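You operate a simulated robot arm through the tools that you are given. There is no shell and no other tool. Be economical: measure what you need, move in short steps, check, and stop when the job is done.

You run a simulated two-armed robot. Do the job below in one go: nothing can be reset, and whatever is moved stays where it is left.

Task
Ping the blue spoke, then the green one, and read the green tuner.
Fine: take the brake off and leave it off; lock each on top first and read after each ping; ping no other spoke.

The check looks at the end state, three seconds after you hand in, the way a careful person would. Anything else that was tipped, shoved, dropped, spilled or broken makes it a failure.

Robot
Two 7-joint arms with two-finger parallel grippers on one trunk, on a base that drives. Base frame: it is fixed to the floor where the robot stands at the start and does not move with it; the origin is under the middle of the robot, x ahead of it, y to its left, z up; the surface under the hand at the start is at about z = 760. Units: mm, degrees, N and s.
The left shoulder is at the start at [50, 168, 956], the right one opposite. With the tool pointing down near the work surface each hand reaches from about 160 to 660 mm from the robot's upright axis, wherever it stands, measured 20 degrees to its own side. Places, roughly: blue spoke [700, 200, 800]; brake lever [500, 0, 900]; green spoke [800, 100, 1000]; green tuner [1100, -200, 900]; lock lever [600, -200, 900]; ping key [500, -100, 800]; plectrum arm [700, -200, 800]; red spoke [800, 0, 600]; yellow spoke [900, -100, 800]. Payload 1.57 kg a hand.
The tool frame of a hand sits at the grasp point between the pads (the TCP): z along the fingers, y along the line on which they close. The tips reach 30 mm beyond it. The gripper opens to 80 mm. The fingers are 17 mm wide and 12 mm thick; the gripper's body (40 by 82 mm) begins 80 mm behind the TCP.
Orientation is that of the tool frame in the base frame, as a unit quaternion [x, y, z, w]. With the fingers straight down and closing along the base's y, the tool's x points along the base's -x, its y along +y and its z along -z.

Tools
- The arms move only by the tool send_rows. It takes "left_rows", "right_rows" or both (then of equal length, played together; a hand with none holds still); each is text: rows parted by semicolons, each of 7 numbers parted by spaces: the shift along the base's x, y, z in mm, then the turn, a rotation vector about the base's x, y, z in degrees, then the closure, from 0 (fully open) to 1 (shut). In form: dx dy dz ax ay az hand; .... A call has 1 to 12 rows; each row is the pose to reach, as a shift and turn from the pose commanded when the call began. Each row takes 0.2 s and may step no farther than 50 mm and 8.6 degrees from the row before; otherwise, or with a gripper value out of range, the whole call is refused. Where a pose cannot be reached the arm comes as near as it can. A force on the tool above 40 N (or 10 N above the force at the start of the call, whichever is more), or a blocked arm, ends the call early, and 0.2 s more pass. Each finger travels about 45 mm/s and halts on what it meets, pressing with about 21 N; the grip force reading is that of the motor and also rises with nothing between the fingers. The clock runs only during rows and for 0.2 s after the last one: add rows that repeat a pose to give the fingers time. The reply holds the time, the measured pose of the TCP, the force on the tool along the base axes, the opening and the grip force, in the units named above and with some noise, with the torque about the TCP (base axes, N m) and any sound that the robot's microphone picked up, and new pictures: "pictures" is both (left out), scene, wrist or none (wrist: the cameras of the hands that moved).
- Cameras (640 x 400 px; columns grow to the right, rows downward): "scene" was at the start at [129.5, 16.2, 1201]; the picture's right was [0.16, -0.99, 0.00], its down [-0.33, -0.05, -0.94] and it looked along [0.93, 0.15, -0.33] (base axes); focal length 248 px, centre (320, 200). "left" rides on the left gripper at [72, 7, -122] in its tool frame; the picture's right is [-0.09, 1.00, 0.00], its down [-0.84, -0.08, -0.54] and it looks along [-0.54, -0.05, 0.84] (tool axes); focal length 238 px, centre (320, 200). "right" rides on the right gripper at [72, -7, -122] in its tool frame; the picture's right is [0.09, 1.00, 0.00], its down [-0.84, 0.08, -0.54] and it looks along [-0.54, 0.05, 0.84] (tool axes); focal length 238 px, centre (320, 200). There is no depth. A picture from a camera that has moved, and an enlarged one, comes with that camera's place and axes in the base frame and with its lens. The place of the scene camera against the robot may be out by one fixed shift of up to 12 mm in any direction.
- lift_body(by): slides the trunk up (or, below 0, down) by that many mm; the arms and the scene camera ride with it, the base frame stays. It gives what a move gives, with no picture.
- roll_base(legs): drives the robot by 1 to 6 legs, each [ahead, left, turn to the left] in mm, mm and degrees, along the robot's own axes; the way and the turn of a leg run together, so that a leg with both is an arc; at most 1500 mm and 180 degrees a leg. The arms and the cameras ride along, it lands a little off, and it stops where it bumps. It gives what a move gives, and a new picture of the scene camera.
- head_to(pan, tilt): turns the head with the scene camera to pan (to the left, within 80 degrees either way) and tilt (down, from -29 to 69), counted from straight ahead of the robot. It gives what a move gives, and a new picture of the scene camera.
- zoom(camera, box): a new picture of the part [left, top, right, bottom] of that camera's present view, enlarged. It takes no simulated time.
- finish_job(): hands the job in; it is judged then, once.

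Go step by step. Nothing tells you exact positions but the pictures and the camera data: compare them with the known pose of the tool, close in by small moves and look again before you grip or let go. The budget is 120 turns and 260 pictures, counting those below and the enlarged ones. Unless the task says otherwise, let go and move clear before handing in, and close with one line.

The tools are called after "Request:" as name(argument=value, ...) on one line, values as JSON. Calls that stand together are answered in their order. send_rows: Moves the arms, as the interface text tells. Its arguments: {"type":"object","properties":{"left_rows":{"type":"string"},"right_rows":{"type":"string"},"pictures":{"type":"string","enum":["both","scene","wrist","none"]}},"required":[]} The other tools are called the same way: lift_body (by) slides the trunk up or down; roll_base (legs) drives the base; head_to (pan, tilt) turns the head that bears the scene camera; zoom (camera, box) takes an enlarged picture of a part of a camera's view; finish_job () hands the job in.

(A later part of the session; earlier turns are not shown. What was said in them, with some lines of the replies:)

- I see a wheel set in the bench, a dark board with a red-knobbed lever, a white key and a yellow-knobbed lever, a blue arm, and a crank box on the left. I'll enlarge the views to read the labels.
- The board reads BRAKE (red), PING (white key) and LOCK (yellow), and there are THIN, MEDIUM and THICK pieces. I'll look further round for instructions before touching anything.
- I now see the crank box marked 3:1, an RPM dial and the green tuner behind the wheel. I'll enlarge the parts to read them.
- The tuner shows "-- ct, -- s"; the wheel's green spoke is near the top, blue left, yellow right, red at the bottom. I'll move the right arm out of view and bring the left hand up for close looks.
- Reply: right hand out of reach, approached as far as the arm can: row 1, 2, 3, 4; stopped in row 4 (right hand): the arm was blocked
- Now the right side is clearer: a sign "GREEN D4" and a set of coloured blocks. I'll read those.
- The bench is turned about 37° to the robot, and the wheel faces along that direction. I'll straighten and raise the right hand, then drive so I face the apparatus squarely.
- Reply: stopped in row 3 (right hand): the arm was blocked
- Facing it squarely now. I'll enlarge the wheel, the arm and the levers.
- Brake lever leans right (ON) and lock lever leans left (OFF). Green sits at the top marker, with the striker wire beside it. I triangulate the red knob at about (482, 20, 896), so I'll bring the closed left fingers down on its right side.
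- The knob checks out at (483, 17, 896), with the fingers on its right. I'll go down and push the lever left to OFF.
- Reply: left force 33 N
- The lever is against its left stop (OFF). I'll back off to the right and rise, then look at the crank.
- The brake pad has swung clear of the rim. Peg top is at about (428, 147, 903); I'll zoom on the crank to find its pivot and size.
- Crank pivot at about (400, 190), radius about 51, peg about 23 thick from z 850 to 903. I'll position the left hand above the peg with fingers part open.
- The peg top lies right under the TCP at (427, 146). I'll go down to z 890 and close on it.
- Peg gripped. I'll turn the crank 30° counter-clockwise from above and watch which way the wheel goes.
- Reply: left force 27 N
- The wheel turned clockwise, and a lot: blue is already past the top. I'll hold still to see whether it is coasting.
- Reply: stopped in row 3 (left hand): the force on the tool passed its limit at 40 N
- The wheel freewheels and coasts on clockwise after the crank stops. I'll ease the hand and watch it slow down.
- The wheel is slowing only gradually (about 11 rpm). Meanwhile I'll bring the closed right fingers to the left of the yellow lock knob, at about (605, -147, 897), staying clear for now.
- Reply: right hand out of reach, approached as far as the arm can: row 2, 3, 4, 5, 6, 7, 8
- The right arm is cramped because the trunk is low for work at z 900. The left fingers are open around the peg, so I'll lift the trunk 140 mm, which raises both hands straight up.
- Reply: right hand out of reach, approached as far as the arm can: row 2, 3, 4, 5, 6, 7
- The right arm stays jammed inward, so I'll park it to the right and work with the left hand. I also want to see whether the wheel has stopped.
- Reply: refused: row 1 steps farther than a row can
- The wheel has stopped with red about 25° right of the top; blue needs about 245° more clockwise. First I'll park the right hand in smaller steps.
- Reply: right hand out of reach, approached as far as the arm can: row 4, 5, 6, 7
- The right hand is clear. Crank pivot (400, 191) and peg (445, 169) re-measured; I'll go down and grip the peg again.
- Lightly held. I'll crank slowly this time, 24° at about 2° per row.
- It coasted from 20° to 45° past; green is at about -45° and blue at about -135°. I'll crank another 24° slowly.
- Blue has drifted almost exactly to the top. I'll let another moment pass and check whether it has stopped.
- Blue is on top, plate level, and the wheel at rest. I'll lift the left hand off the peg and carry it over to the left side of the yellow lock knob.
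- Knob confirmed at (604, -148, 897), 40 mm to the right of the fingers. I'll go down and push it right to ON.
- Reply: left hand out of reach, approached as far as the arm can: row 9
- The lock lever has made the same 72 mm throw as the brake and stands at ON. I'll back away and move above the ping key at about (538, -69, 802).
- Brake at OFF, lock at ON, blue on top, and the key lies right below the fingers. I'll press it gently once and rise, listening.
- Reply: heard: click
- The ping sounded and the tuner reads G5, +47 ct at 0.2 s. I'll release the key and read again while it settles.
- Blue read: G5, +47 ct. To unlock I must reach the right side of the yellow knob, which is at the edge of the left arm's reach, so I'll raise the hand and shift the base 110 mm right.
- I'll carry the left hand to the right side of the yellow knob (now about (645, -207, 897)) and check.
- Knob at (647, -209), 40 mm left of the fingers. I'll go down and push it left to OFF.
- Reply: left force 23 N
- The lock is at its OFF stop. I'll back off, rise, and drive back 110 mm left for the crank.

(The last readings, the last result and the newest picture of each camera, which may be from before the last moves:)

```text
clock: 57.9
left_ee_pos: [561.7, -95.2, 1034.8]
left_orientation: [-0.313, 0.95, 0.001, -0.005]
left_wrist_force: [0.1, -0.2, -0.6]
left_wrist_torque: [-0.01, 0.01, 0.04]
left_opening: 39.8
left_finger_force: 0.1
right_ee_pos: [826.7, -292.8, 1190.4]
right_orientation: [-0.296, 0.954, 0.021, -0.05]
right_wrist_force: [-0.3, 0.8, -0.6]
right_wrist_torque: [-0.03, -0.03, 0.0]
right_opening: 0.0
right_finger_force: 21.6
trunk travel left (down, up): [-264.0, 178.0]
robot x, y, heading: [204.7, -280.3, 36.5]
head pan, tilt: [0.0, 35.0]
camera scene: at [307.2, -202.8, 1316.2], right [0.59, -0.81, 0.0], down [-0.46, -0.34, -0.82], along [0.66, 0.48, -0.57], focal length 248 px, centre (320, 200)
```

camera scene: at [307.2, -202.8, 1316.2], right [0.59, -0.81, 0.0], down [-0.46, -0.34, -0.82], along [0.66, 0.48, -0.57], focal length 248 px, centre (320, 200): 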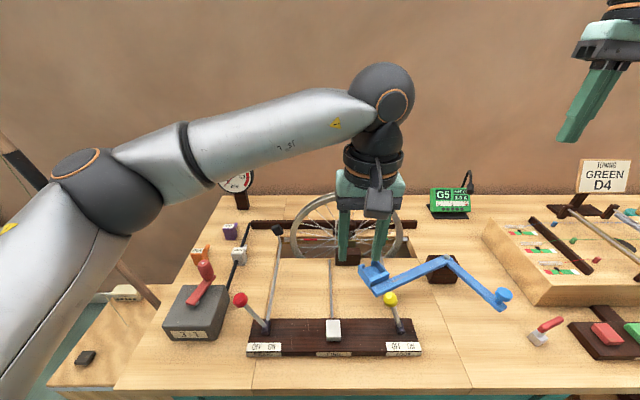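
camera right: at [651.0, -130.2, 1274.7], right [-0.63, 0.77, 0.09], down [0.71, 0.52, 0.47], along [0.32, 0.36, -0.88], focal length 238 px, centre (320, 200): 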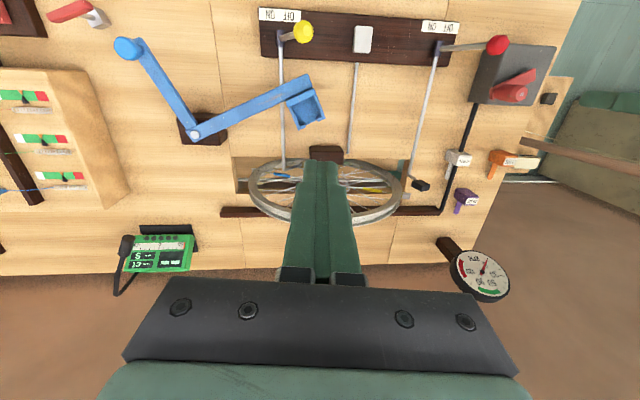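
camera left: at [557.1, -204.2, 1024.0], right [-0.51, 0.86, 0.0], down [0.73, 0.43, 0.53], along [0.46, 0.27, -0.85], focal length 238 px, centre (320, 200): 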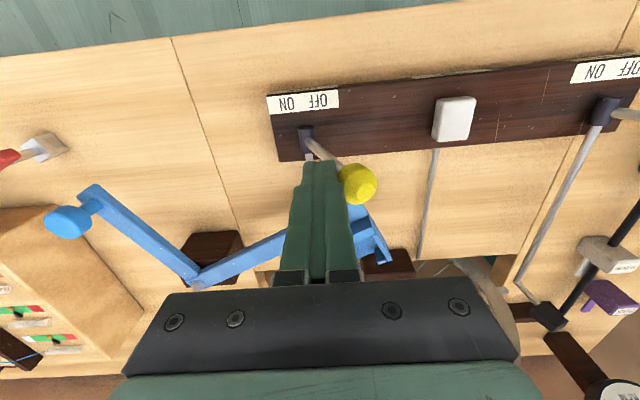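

Back in place. I'll return the left hand above the crank peg at (448, 210).

Request:
send_rows(left_rows="-16 44 0 0 0 0 0.5; -32 87 0 0 0 0 0.5; -49 131 0 0 0 0 0.5; -65 175 0 0 0 0 0.5; -82 218 0 0 0 0 0.5; -98 262 0 0 0 0 0.5; -114 306 0 0 0 0 0.5; -114 306 -45 0 0 0 0.5; -114 306 -75 0 0 0 0.5")

```text
clock: 59.9
left_ee_pos: [447.8, 213.1, 960.4]
left_orientation: [-0.314, 0.95, 0.001, -0.005]
left_wrist_force: [-0.1, -0.2, 0.1]
left_wrist_torque: [-0.01, -0.01, -0.02]
left_opening: 39.9
left_finger_force: 0.1
right_ee_pos: [826.4, -291.8, 1190.0]
right_orientation: [-0.296, 0.954, 0.021, -0.049]
right_wrist_force: [-0.7, -0.6, -0.3]
right_wrist_torque: [0.01, -0.02, 0.01]
right_opening: 0.0
right_finger_force: 20.9
trunk travel left (down, up): [-264.0, 178.0]
robot x, y, heading: [203.0, -278.9, 36.5]
head pan, tilt: [0.0, 35.0]
camera scene: at [307.3, -202.9, 1316.2], right [0.59, -0.81, 0.0], down [-0.46, -0.34, -0.82], along [0.66, 0.48, -0.57], focal length 248 px, centre (320, 200)
camera left: at [388.6, 176.0, 1084.3], right [-0.52, 0.86, 0.01], down [0.72, 0.44, 0.53], along [0.45, 0.28, -0.85], focal length 238 px, centre (320, 200)
```

scene: 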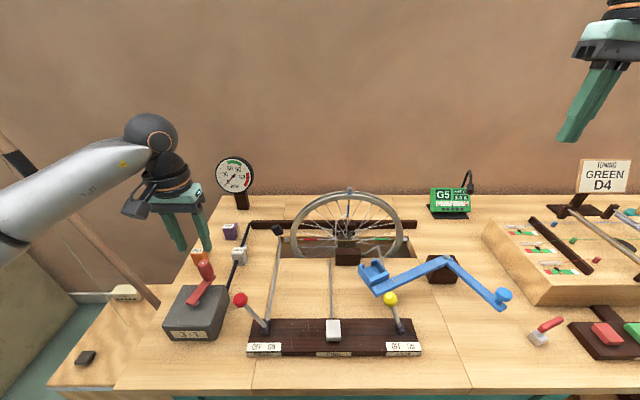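
left: 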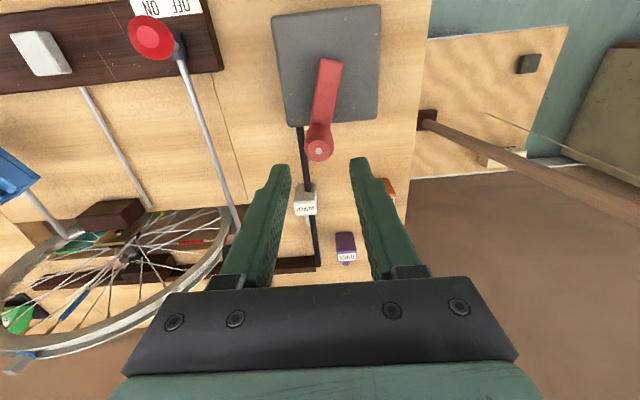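

Peg at (446, 210). I'll lower onto it and hold it lightly.

Request:
send_rows(left_rows="-1 -2.5 -35 0 0 0 0.5; -1 -2.5 -67 0 0 0 0.5; -1 -2.5 -67 0 0 0 0.65; -1 -2.5 -67 0 0 0 0.69; -1 -2.5 -67 0 0 0 0.69", pictures="wrist")

```text
clock: 61.1
left_ee_pos: [446.1, 209.2, 893.7]
left_orientation: [-0.314, 0.95, 0.0, -0.005]
left_wrist_force: [-1.0, 0.8, -2.3]
left_wrist_torque: [-0.1, -0.66, -0.03]
left_opening: 26.2
left_finger_force: 28.3
right_ee_pos: [826.4, -292.1, 1190.9]
right_orientation: [-0.297, 0.953, 0.021, -0.05]
right_wrist_force: [0.1, 0.5, 0.6]
right_wrist_torque: [0.0, -0.04, -0.03]
right_opening: 0.0
right_finger_force: 20.8
trunk travel left (down, up): [-264.0, 178.0]
robot x, y, heading: [206.7, -284.2, 36.1]
head pan, tilt: [0.0, 35.0]
camera left: at [386.5, 173.0, 1017.1], right [-0.52, 0.86, 0.0], down [0.72, 0.44, 0.53], along [0.45, 0.28, -0.85], focal length 238 px, centre (320, 200)
```

left: 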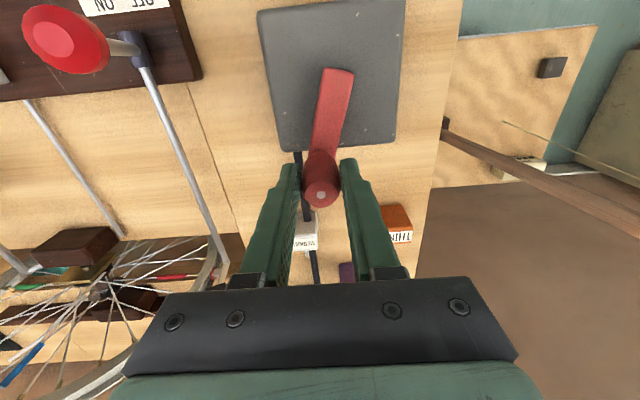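

Gripped. I'll crank 24° slowly again and watch the wheel.

Request:
send_rows(left_rows="-0.7 1.6 0 0 0 0 0.69; -1.5 3.2 0 0 0 0 0.69; -2.3 4.8 0 0 0 0 0.69; -3.2 6.4 0 0 0 0 0.69; -4.1 7.9 0 0 0 0 0.69; -5.1 9.4 0 0 0 0 0.69; -6.1 10.8 0 0 0 0 0.69; -7.2 12.2 0 0 0 0 0.69; -8.3 13.6 0 0 0 0 0.69; -9.5 14.9 0 0 0 0 0.69; -10.7 16.2 0 0 0 0 0.69; -12 17.5 0 0 0 0 0.69", pictures="none")

Request:
zoom(camera="scene", box=[160, 150, 440, 350])

Request:
send_rows(left_rows="0 0 0 0 0 0 0.69; 0 0 0 0 0 0 0.69; 0 0 0 0 0 0 0.69; 0 0 0 0 0 0 0.69; 0 0 0 0 0 0 0.69; 0 0 0 0 0 0 0.69; 0 0 0 0 0 0 0.69; 0 0 0 0 0 0 0.69; 0 0 0 0 0 0 0.69; 0 0 0 0 0 0 0.69; 0 0 0 0 0 0 0.69; 0 0 0 0 0 0 0.69", pictures="none")

Request:
zoom(camera="scene", box=[160, 150, 440, 350])

```text
clock: 63.7
left_ee_pos: [438.0, 226.0, 893.5]
left_orientation: [-0.314, 0.949, 0.002, -0.004]
left_wrist_force: [2.5, 1.9, 0.9]
left_wrist_torque: [-0.47, -0.22, 0.01]
left_opening: 26.1
left_finger_force: 37.4
right_ee_pos: [826.5, -292.9, 1190.1]
right_orientation: [-0.297, 0.953, 0.021, -0.049]
right_wrist_force: [0.9, 0.7, 0.1]
right_wrist_torque: [-0.01, 0.02, 0.0]
right_opening: 0.0
right_finger_force: 21.0
trunk travel left (down, up): [-264.0, 178.0]
robot x, y, heading: [208.4, -280.6, 36.2]
head pan, tilt: [0.0, 35.0]
```

```text
2.00 times, centred on (300, 250) of scene
camera zoom: at [307.4, -203.0, 1316.2], right [0.59, -0.81, 0.0], down [-0.46, -0.34, -0.82], along [0.66, 0.48, -0.57], focal length 496 px, centre (360, 100)
```

zoom: 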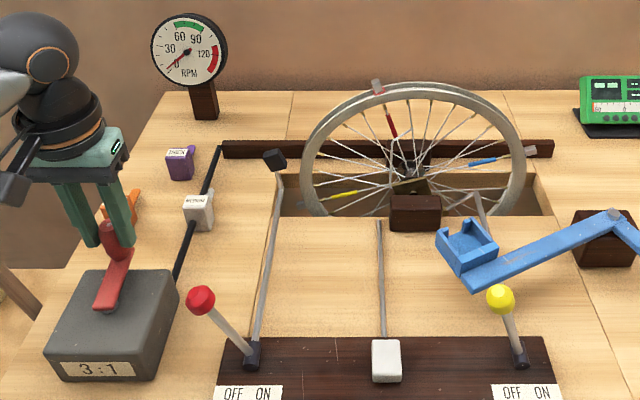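

```text
clock: 66.3
left_ee_pos: [436.2, 226.4, 892.8]
left_orientation: [-0.314, 0.949, 0.0, -0.005]
left_wrist_force: [9.1, 9.3, 10.9]
left_wrist_torque: [-0.13, -0.53, 0.02]
left_opening: 26.2
left_finger_force: 37.4
right_ee_pos: [826.7, -293.0, 1189.1]
right_orientation: [-0.297, 0.953, 0.021, -0.05]
right_wrist_force: [-0.7, -0.3, -0.1]
right_wrist_torque: [0.01, 0.02, -0.02]
right_opening: 0.1
right_finger_force: 21.1
trunk travel left (down, up): [-264.0, 178.0]
robot x, y, heading: [208.9, -280.9, 36.5]
head pan, tilt: [0.0, 35.0]
```

```text
2.00 times, centred on (300, 250) of scene
camera zoom: at [307.8, -203.0, 1316.2], right [0.59, -0.81, 0.0], down [-0.46, -0.34, -0.82], along [0.66, 0.48, -0.57], focal length 496 px, centre (360, 100)
```

zoom: 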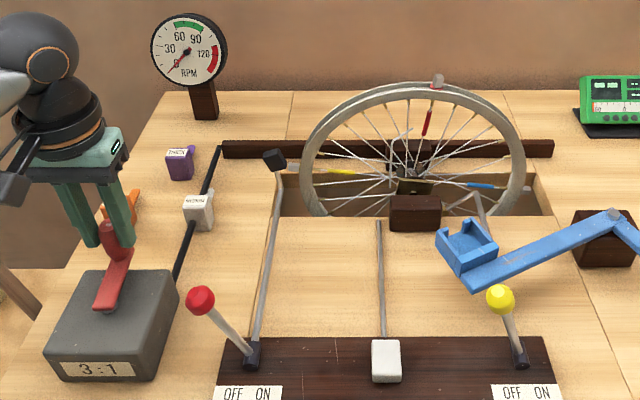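

Red is about 13° past the top, so green needs about 167° more. I'll crank another 24° slowly.

Request:
send_rows(left_rows="-0.3 1.6 0 0 0 0 0.69; -1.5 3.2 0 0 0 0 0.69; -2.9 4.6 0 0 0 0 0.69; -4.4 5.8 0 0 0 0 0.69; -5.9 6.8 0 0 0 0 0.69; -7.4 7.8 0 0 0 0 0.69; -8.9 8.7 0 0 0 0 0.69; -10.5 9.6 0 0 0 0 0.69; -12.1 10.4 0 0 0 0 0.69; -13.7 11.1 0 0 0 0 0.69; -15.4 11.8 0 0 0 0 0.69; -17.1 12.5 0 0 0 0 0.69", pictures="none")

Request:
zoom(camera="scene", box=[160, 150, 440, 350])

Request:
send_rows(left_rows="0 0 0 0 0 0 0.69; 0 0 0 0 0 0 0.69; 0 0 0 0 0 0 0.69; 0 0 0 0 0 0 0.69; 0 0 0 0 0 0 0.69; 0 0 0 0 0 0 0.69; 0 0 0 0 0 0 0.69; 0 0 0 0 0 0 0.69; 0 0 0 0 0 0 0.69; 0 0 0 0 0 0 0.69; 0 0 0 0 0 0 0.69; 0 0 0 0 0 0 0.69", pictures="none")

Request:
zoom(camera="scene", box=[160, 150, 440, 350])

```text
clock: 68.9
left_ee_pos: [419.3, 240.2, 893.3]
left_orientation: [-0.312, 0.95, 0.002, -0.005]
left_wrist_force: [4.9, 11.7, 8.8]
left_wrist_torque: [-0.41, -0.11, 0.07]
left_opening: 26.2
left_finger_force: 37.8
right_ee_pos: [826.3, -291.9, 1191.0]
right_orientation: [-0.297, 0.953, 0.021, -0.049]
right_wrist_force: [0.3, 0.6, 0.4]
right_wrist_torque: [0.02, 0.0, 0.02]
right_opening: 0.2
right_finger_force: 21.2
trunk travel left (down, up): [-264.0, 178.0]
robot x, y, heading: [203.3, -279.6, 36.4]
head pan, tilt: [0.0, 35.0]
```

```text
2.00 times, centred on (300, 250) of scene
camera zoom: at [307.5, -202.6, 1316.2], right [0.59, -0.81, 0.0], down [-0.46, -0.34, -0.82], along [0.66, 0.48, -0.57], focal length 496 px, centre (360, 100)
```

zoom: 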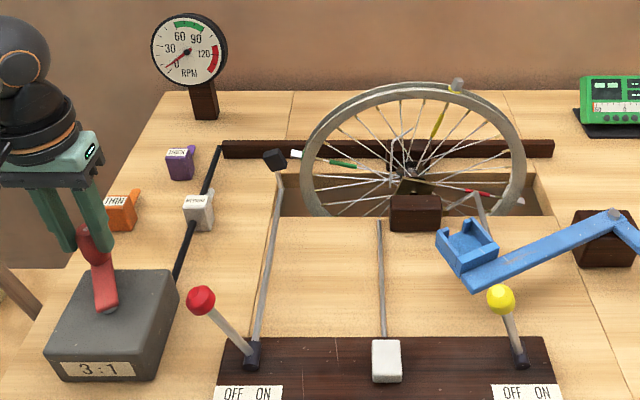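

```text
clock: 71.5
left_ee_pos: [418.3, 239.3, 892.4]
left_orientation: [-0.314, 0.949, 0.002, -0.006]
left_wrist_force: [6.8, 14.4, 12.3]
left_wrist_torque: [-0.2, -0.47, 0.02]
left_opening: 26.5
left_finger_force: 37.4
right_ee_pos: [827.5, -292.9, 1190.5]
right_orientation: [-0.297, 0.953, 0.021, -0.05]
right_wrist_force: [0.3, -0.1, -0.1]
right_wrist_torque: [0.01, -0.01, 0.01]
right_opening: 0.0
right_finger_force: 20.4
trunk travel left (down, up): [-264.0, 178.0]
robot x, y, heading: [208.7, -276.2, 36.5]
head pan, tilt: [0.0, 35.0]
```

```text
2.00 times, centred on (300, 250) of scene
camera zoom: at [307.5, -202.6, 1316.2], right [0.59, -0.81, 0.0], down [-0.46, -0.34, -0.82], along [0.66, 0.48, -0.57], focal length 496 px, centre (360, 100)
```

zoom: 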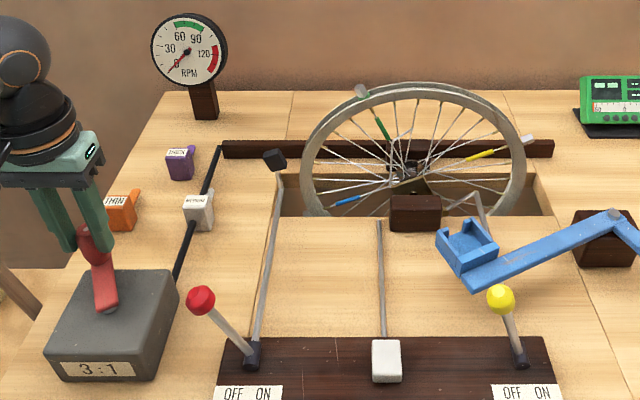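

Green is about 27° short of the top. I'll nudge the crank by about 4° gently and look.

Request:
send_rows(left_rows="-0.7 0.4 0 0 0 0 0.69; -1.4 0.8 0 0 0 0 0.69; -2.1 1.2 0 0 0 0 0.69; -2.8 1.6 0 0 0 0 0.69; -3.4 1.9 0 0 0 0 0.69", pictures="none")

Request:
zoom(camera="scene", box=[280, 180, 420, 270])

Request:
send_rows(left_rows="0 0 0 0 0 0 0.69; 0 0 0 0 0 0 0.69; 0 0 0 0 0 0 0.69; 0 0 0 0 0 0 0.69; 0 0 0 0 0 0 0.69; 0 0 0 0 0 0 0.69; 0 0 0 0 0 0 0.69; 0 0 0 0 0 0 0.69", pictures="none")

Request:
zoom(camera="scene", box=[280, 180, 420, 270])

```text
clock: 72.7
left_ee_pos: [415.4, 241.0, 893.6]
left_orientation: [-0.313, 0.95, 0.001, -0.006]
left_wrist_force: [4.4, 12.2, 13.6]
left_wrist_torque: [0.04, -0.61, 0.05]
left_opening: 26.4
left_finger_force: 37.1
right_ee_pos: [827.1, -292.8, 1190.3]
right_orientation: [-0.297, 0.953, 0.021, -0.05]
right_wrist_force: [0.0, -0.4, -0.4]
right_wrist_torque: [-0.02, 0.01, -0.01]
right_opening: 0.2
right_finger_force: 20.7
trunk travel left (down, up): [-264.0, 178.0]
robot x, y, heading: [209.8, -282.9, 36.4]
head pan, tilt: [0.0, 35.0]
```

```text
4.44 times, centred on (350, 225) of scene
camera zoom: at [307.2, -203.2, 1316.2], right [0.59, -0.81, 0.0], down [-0.46, -0.34, -0.82], along [0.66, 0.48, -0.57], focal length 1102 px, centre (187, 89)
```

zoom: 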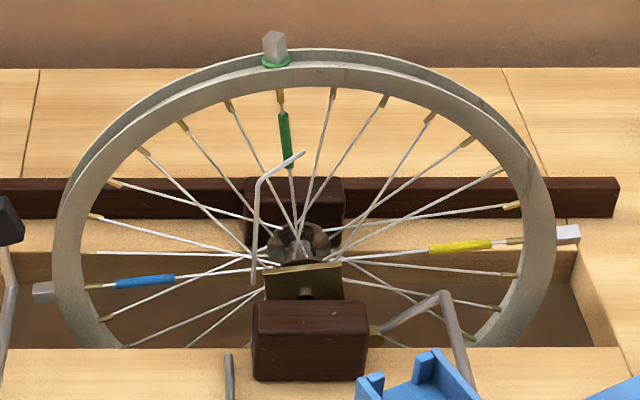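

```text
clock: 74.5
left_ee_pos: [414.5, 240.7, 893.9]
left_orientation: [-0.314, 0.95, 0.0, -0.005]
left_wrist_force: [4.4, 10.3, 14.8]
left_wrist_torque: [-0.19, -0.4, 0.05]
left_opening: 26.1
left_finger_force: 37.1
right_ee_pos: [826.7, -294.1, 1190.5]
right_orientation: [-0.296, 0.954, 0.021, -0.049]
right_wrist_force: [0.2, 0.3, 0.3]
right_wrist_torque: [0.03, 0.0, -0.01]
right_opening: 0.0
right_finger_force: 20.6
trunk travel left (down, up): [-264.0, 178.0]
robot x, y, heading: [206.1, -283.2, 36.2]
head pan, tilt: [0.0, 35.0]
```

```text
4.44 times, centred on (350, 225) of scene
camera zoom: at [307.2, -203.3, 1316.2], right [0.59, -0.81, 0.0], down [-0.46, -0.34, -0.82], along [0.66, 0.48, -0.57], focal length 1102 px, centre (187, 89)
```

zoom: 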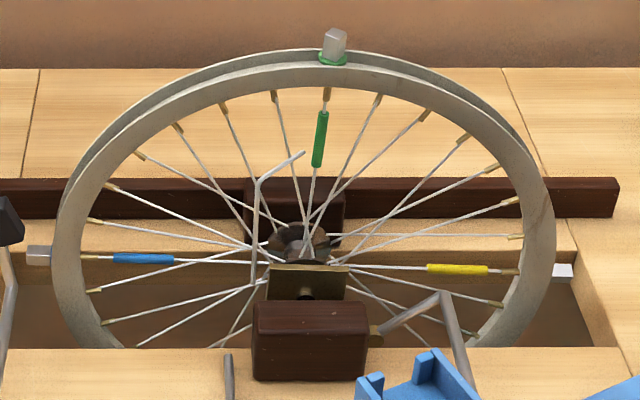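

Green is about 3° past the top now. I'll let go of the peg and check whether it has stopped.

Request:
send_rows(left_rows="0 0 0 0 0 0 0.6; 0 0 0 0 0 0 0.5; 0 0 0 0 0 0 0.5; 0 0 0 0 0 0 0.5", pictures="none")

Request:
zoom(camera="scene", box=[280, 180, 420, 270])

```text
clock: 75.5
left_ee_pos: [413.7, 240.2, 892.5]
left_orientation: [-0.314, 0.949, 0.0, -0.006]
left_wrist_force: [0.2, 0.2, -0.4]
left_wrist_torque: [-0.01, -0.01, 0.0]
left_opening: 40.1
left_finger_force: 0.0
right_ee_pos: [826.5, -293.0, 1190.2]
right_orientation: [-0.297, 0.953, 0.022, -0.05]
right_wrist_force: [-0.5, -0.1, -0.9]
right_wrist_torque: [-0.01, -0.02, -0.01]
right_opening: 0.0
right_finger_force: 21.1
trunk travel left (down, up): [-264.0, 178.0]
robot x, y, heading: [207.0, -279.9, 36.3]
head pan, tilt: [0.0, 35.0]
```

```text
4.44 times, centred on (350, 225) of scene
camera zoom: at [307.4, -203.1, 1316.2], right [0.59, -0.81, 0.0], down [-0.46, -0.34, -0.82], along [0.66, 0.48, -0.57], focal length 1102 px, centre (187, 89)
```

zoom: 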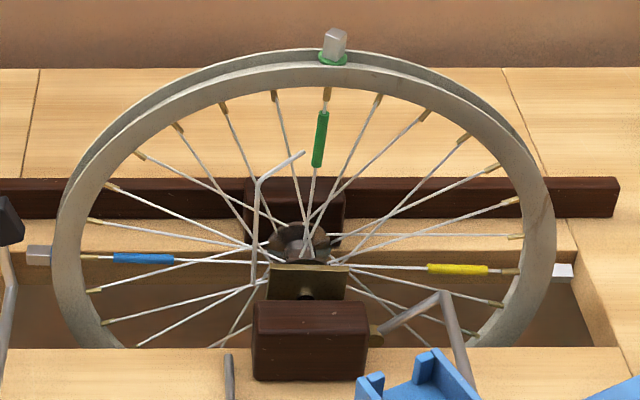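

It has stopped about 3° past the top, which the lock should pull square. I'll move over to the left side of the lock knob again.

Request:
send_rows(left_rows="0 0 45 0 0 0 0.5; 0 0 90 0 0 0 0.5; 0 0 130 0 0 0 0.6; 18 -39 140 0 0 0 1; 37 -79 140 0 0 0 1; 56 -118 140 0 0 0 1; 74 -158 140 0 0 0 1; 93 -197 140 0 0 0 1; 111 -237 140 0 0 0 1; 130 -276 140 0 0 0 1; 149 -316 140 0 0 0 1; 167 -355 130 0 0 0 1", pictures="none")

Request:
send_rows(left_rows="0 0 -35 0 0 0 1; 0 0 -70 0 0 0 1", pictures="wrist")

```text
clock: 78.1
left_ee_pos: [583.2, -114.5, 1025.6]
left_orientation: [-0.314, 0.95, 0.001, -0.006]
left_wrist_force: [-1.0, 0.2, 0.4]
left_wrist_torque: [0.01, 0.02, 0.04]
left_opening: 0.0
left_finger_force: 20.8
right_ee_pos: [827.5, -293.8, 1189.7]
right_orientation: [-0.297, 0.953, 0.021, -0.05]
right_wrist_force: [0.7, -0.3, 0.1]
right_wrist_torque: [0.02, 0.02, 0.0]
right_opening: 0.1
right_finger_force: 21.1
trunk travel left (down, up): [-264.0, 178.0]
robot x, y, heading: [206.7, -280.6, 36.5]
head pan, tilt: [0.0, 35.0]
```

```text
clock: 78.7
left_ee_pos: [581.9, -115.1, 954.2]
left_orientation: [-0.313, 0.95, 0.0, -0.006]
left_wrist_force: [0.2, 0.2, 0.7]
left_wrist_torque: [-0.02, 0.02, -0.01]
left_opening: 0.1
left_finger_force: 20.8
right_ee_pos: [827.0, -292.1, 1191.5]
right_orientation: [-0.297, 0.953, 0.021, -0.049]
right_wrist_force: [0.4, -0.2, -0.1]
right_wrist_torque: [0.0, -0.01, 0.01]
right_opening: 0.3
right_finger_force: 21.0
trunk travel left (down, up): [-264.0, 178.0]
robot x, y, heading: [206.5, -279.0, 36.4]
head pan, tilt: [0.0, 35.0]
camera left: at [522.2, -151.1, 1078.5], right [-0.52, 0.85, 0.0], down [0.72, 0.44, 0.53], along [0.45, 0.28, -0.85], focal length 238 px, centre (320, 200)
```

left: 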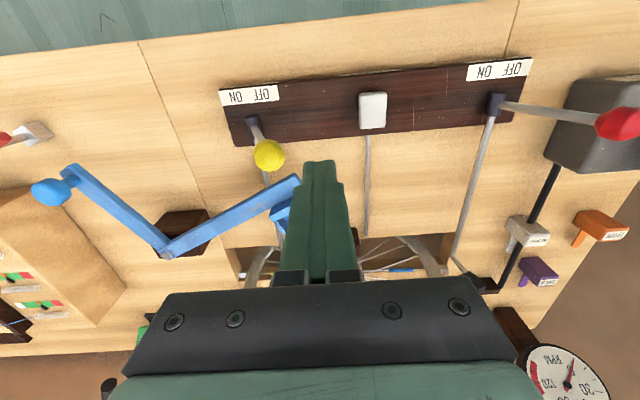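

Same relation as before, with the knob about 40 mm to the right. I'll go down and push the lock to ON.

Request:
send_rows(left_rows="0 0 -35 0 0 0 1; 0 0 -55 0 0 0 1; 9 -12 -55 0 0 0 1; 18 -24 -55 0 0 0 1; 26 -36 -55 0 0 0 1; 35 -48 -55 0 0 0 1; 44 -60 -55 0 0 0 1; 50 -69 -55 0 0 0 1; 52 -71 -55 0 0 0 1")

```text
clock: 80.7
left_ee_pos: [633.7, -182.7, 899.7]
left_orientation: [-0.314, 0.95, 0.001, -0.005]
left_wrist_force: [-0.7, -0.1, 0.5]
left_wrist_torque: [0.01, 0.01, 0.0]
left_opening: 0.0
left_finger_force: 20.8
left hand out of reach, approached as far as the arm can: row 9
right_ee_pos: [826.9, -292.0, 1191.2]
right_orientation: [-0.296, 0.954, 0.021, -0.049]
right_wrist_force: [-0.8, 0.9, -0.2]
right_wrist_torque: [0.02, 0.04, -0.04]
right_opening: 0.0
right_finger_force: 21.4
trunk travel left (down, up): [-264.0, 178.0]
robot x, y, heading: [209.2, -278.8, 36.6]
head pan, tilt: [0.0, 35.0]
camera scene: at [307.3, -203.1, 1316.2], right [0.59, -0.81, 0.0], down [-0.46, -0.34, -0.82], along [0.66, 0.48, -0.57], focal length 248 px, centre (320, 200)
camera left: at [572.6, -218.7, 1022.6], right [-0.52, 0.86, 0.0], down [0.72, 0.44, 0.53], along [0.45, 0.28, -0.85], focal length 238 px, centre (320, 200)
```

scene: 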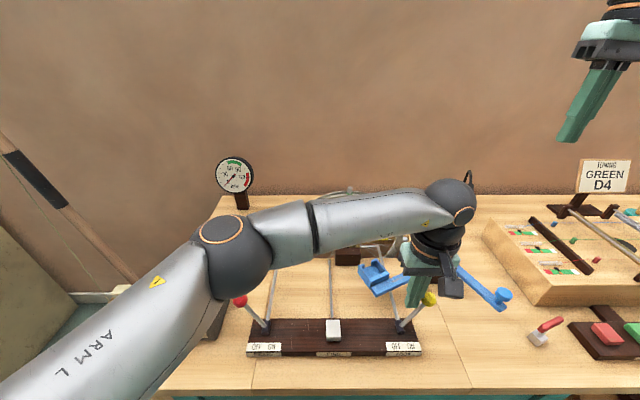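
left: 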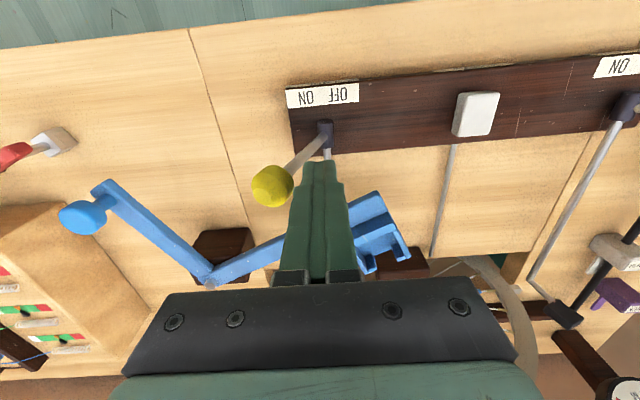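

Lever is at ON with the same throw. I'll back off far enough to see the wheel clearly before pinging.

Request:
send_rows(left_rows="-12 16 0 0 0 0 1; -18 24 20 0 0 0 1; -24 32 60 0 0 0 1; -48 72 60 0 0 0 1; -71 112 60 0 0 0 1; -95 152 60 0 0 0 1; -120 190 60 0 0 0 1; -145 225 60 0 0 0 1; -165 260 60 0 0 0 1", pictures="none")

Request:
zoom(camera="scene", box=[220, 170, 460, 360])

Request:
zoom(camera="scene", box=[280, 180, 420, 270])

```text
clock: 82.7
left_ee_pos: [465.9, 79.8, 958.9]
left_orientation: [-0.313, 0.95, 0.002, -0.005]
left_wrist_force: [0.3, 0.0, 0.2]
left_wrist_torque: [-0.03, 0.01, 0.02]
left_opening: 0.2
left_finger_force: 21.2
right_ee_pos: [826.7, -292.8, 1191.0]
right_orientation: [-0.297, 0.954, 0.022, -0.048]
right_wrist_force: [0.2, -0.2, 1.4]
right_wrist_torque: [0.0, 0.0, -0.01]
right_opening: 0.1
right_finger_force: 21.1
trunk travel left (down, up): [-264.0, 178.0]
robot x, y, heading: [208.5, -281.4, 35.9]
head pan, tilt: [0.0, 35.0]
```

```text
2.11 times, centred on (340, 265) of scene
camera zoom: at [307.0, -202.7, 1316.2], right [0.59, -0.81, 0.0], down [-0.46, -0.34, -0.82], along [0.66, 0.48, -0.57], focal length 522 px, centre (278, 63)
```

zoom: 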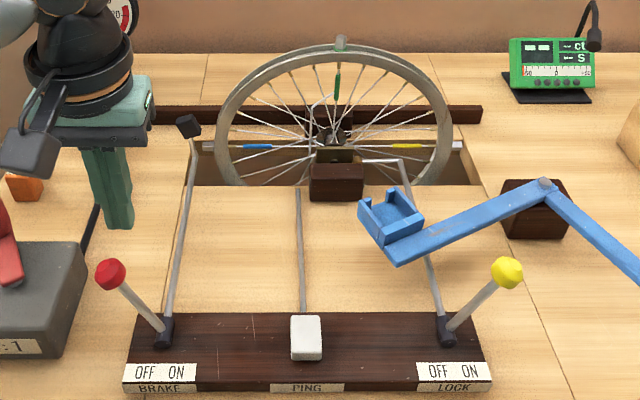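

```text
4.44 times, centred on (350, 225) of scene
camera zoom: at [307.0, -202.7, 1316.2], right [0.59, -0.81, 0.0], down [-0.46, -0.34, -0.82], along [0.66, 0.48, -0.57], focal length 1102 px, centre (187, 89)
```

zoom: 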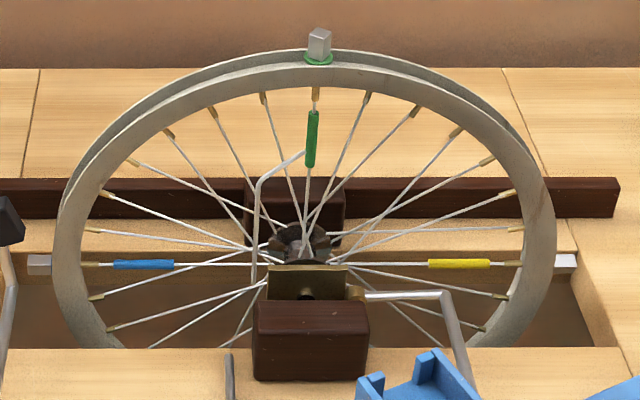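

The lock pulled green exactly to the top and the pawl is engaged. I'll go back over the ping key and press it once.

Request:
send_rows(left_rows="18 -37 0 0 0 0 1; 36 -75 0 0 0 0 1; 54 -112 0 0 0 0 1; 73 -150 0 0 0 0 1; 73 -150 -40 0 0 0 1; 73 -150 -64 0 0 0 1; 73 -150 -104 0 0 0 1; 73 -150 -119 0 0 0 1; 73 -150 -124 0 0 0 1; 73 -150 -128 0 0 0 1; 73 -150 -132 0 0 0 1; 73 -150 -135 0 0 0 1")

Request:
zoom(camera="scene", box=[420, 170, 480, 225])

```text
clock: 85.3
left_ee_pos: [541.2, -72.5, 825.2]
left_orientation: [-0.314, 0.949, 0.001, -0.005]
left_wrist_force: [0.8, -0.6, 1.2]
left_wrist_torque: [0.0, -0.05, -0.02]
left_opening: 0.0
left_finger_force: 20.7
right_ee_pos: [826.3, -292.8, 1190.3]
right_orientation: [-0.297, 0.953, 0.022, -0.048]
right_wrist_force: [0.9, -0.1, 0.0]
right_wrist_torque: [0.03, -0.03, 0.04]
right_opening: 0.0
right_finger_force: 21.0
trunk travel left (down, up): [-264.0, 178.0]
robot x, y, heading: [204.2, -280.6, 36.5]
head pan, tilt: [0.0, 35.0]
heard: click
camera scene: at [307.3, -203.2, 1316.2], right [0.59, -0.81, 0.0], down [-0.46, -0.34, -0.82], along [0.66, 0.48, -0.57], focal length 248 px, centre (320, 200)
camera left: at [480.9, -108.5, 947.8], right [-0.52, 0.86, 0.0], down [0.72, 0.44, 0.53], along [0.45, 0.28, -0.85], focal length 238 px, centre (320, 200)
```

scene: 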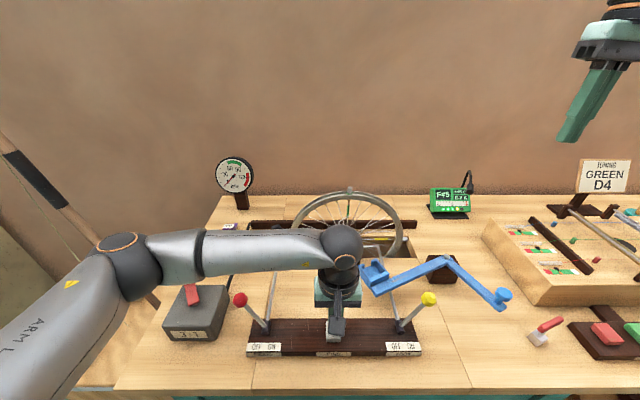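
left: 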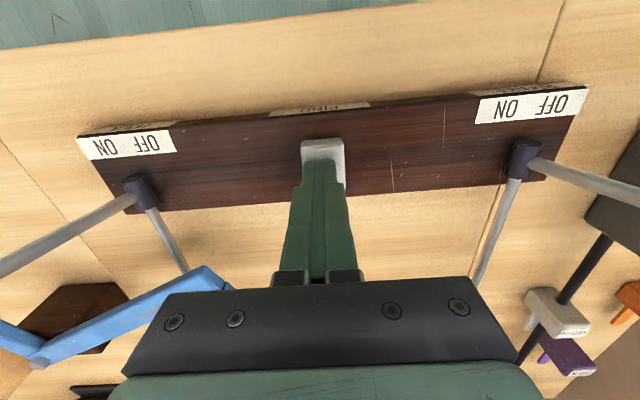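

```text
7.27 times, centred on (450, 198) of scene
camera zoom: at [307.3, -203.2, 1316.2], right [0.59, -0.81, 0.0], down [-0.46, -0.34, -0.82], along [0.66, 0.48, -0.57], focal length 1803 px, centre (-626, 218)
```

zoom: 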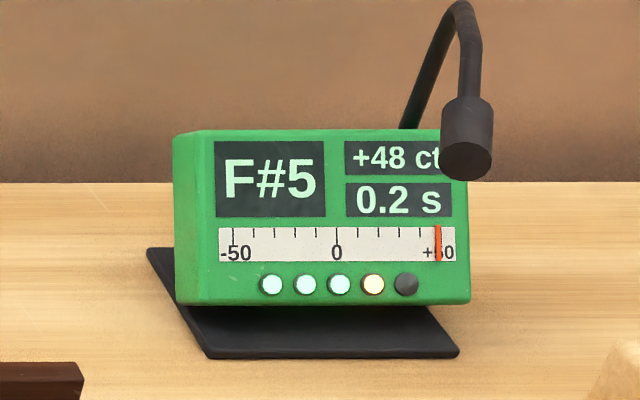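

Green pinged: the tuner reads F#5, +48 ct. I'll release the key, move clear and do a final check.

Request:
send_rows(left_rows="0 0 20 0 0 0 1; 0 0 60 0 0 0 1; 0 0 110 0 0 0 1; 0 0 160 0 0 0 1; -20 40 190 0 0 0 1; -40 80 190 0 0 0 1; -60 120 190 0 0 0 1; -80 160 190 0 0 0 1", pictures="scene")

Request:
zoom(camera="scene", box=[160, 160, 480, 360])

Request:
zoom(camera="scene", box=[420, 170, 480, 225])

```text
refused: row 5 steps farther than a row can; nothing moved
```

```text
2.00 times, centred on (320, 260) of scene
camera zoom: at [307.3, -203.2, 1316.2], right [0.59, -0.81, 0.0], down [-0.46, -0.34, -0.82], along [0.66, 0.48, -0.57], focal length 496 px, centre (320, 80)
```

zoom: 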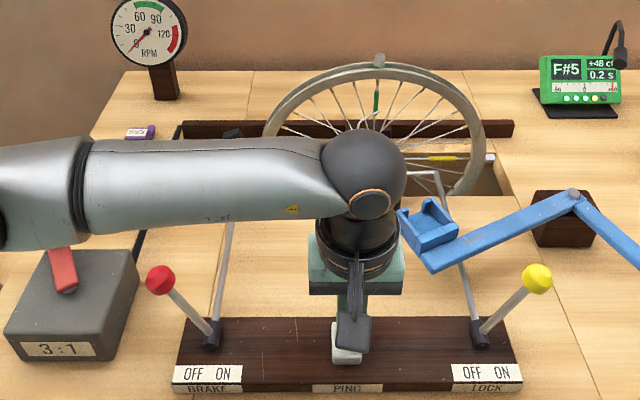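

```text
7.27 times, centred on (450, 198) of scene
camera zoom: at [307.3, -203.2, 1316.2], right [0.59, -0.81, 0.0], down [-0.46, -0.34, -0.82], along [0.66, 0.48, -0.57], focal length 1803 px, centre (-626, 218)
```

zoom: 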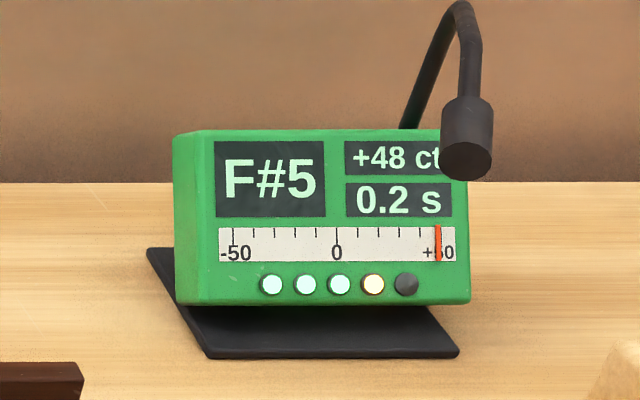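

One step was too long and nothing moved, so I'll repeat the retreat with smaller steps.

Request:
send_rows(left_rows="0 0 20 0 0 0 1; 0 0 60 0 0 0 1; 0 0 105 0 0 0 1; 0 0 150 0 0 0 1; -12 25 175 0 0 0 1; -30 62 180 0 0 0 1; -48 99 180 0 0 0 1; -66 136 180 0 0 0 1; -80 165 180 0 0 0 1", pictures="scene")

Request:
zoom(camera="scene", box=[160, 160, 480, 360])

Request:
zoom(camera="scene", box=[420, 170, 480, 225])

```text
clock: 87.3
left_ee_pos: [458.9, 94.5, 1003.1]
left_orientation: [-0.312, 0.95, 0.001, -0.005]
left_wrist_force: [-0.3, 0.2, 0.0]
left_wrist_torque: [0.02, 0.0, 0.05]
left_opening: 0.1
left_finger_force: 21.0
right_ee_pos: [827.4, -292.9, 1191.4]
right_orientation: [-0.296, 0.954, 0.021, -0.049]
right_wrist_force: [-0.1, -0.2, 0.5]
right_wrist_torque: [0.04, 0.0, -0.01]
right_opening: 0.3
right_finger_force: 21.1
trunk travel left (down, up): [-264.0, 178.0]
robot x, y, heading: [208.2, -277.6, 36.4]
head pan, tilt: [0.0, 35.0]
camera scene: at [307.1, -202.8, 1316.2], right [0.59, -0.81, 0.0], down [-0.46, -0.34, -0.82], along [0.66, 0.48, -0.57], focal length 248 px, centre (320, 200)
```

scene: 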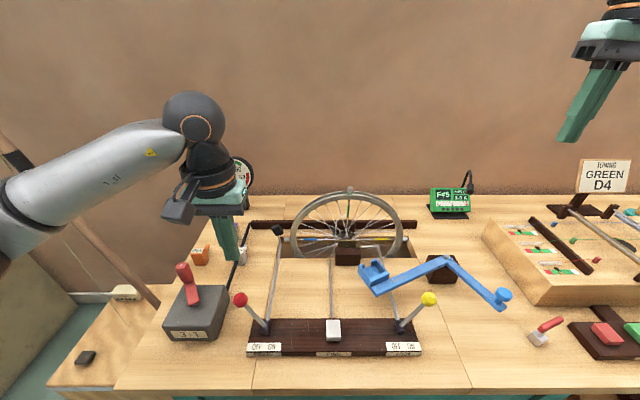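

```text
2.00 times, centred on (320, 260) of scene
camera zoom: at [307.1, -202.8, 1316.2], right [0.59, -0.81, 0.0], down [-0.46, -0.34, -0.82], along [0.66, 0.48, -0.57], focal length 496 px, centre (320, 80)
```

zoom: 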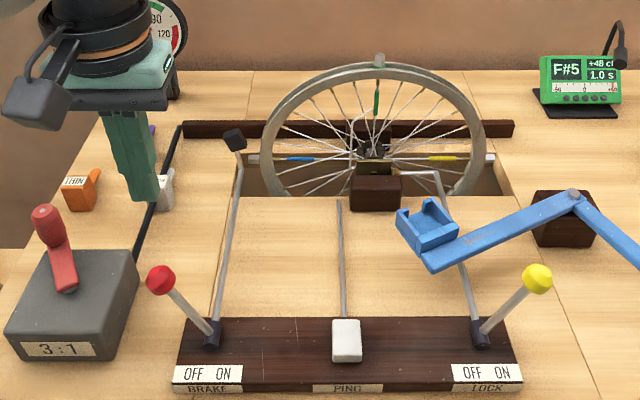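

```text
7.27 times, centred on (450, 198) of scene
camera zoom: at [307.1, -202.8, 1316.2], right [0.59, -0.81, 0.0], down [-0.46, -0.34, -0.82], along [0.66, 0.48, -0.57], focal length 1803 px, centre (-626, 218)
```

zoom: 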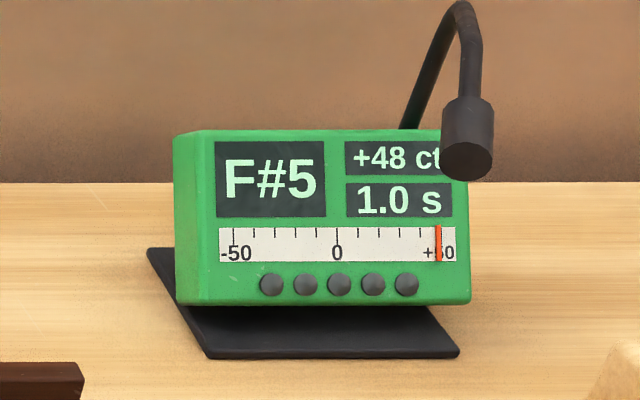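

Green is locked on top, the brake is off, both hands are clear, and nothing else looks disturbed. I'm handing in.

Request:
finish_job()

```text
The job is handed in.
```

I pinged blue, then green, each locked on top first and read afterwards: the green tuner showed G5 +47 ct for blue and **F#5 +48 ct** for green; no other spoke was pinged, and the brake is off and left off.
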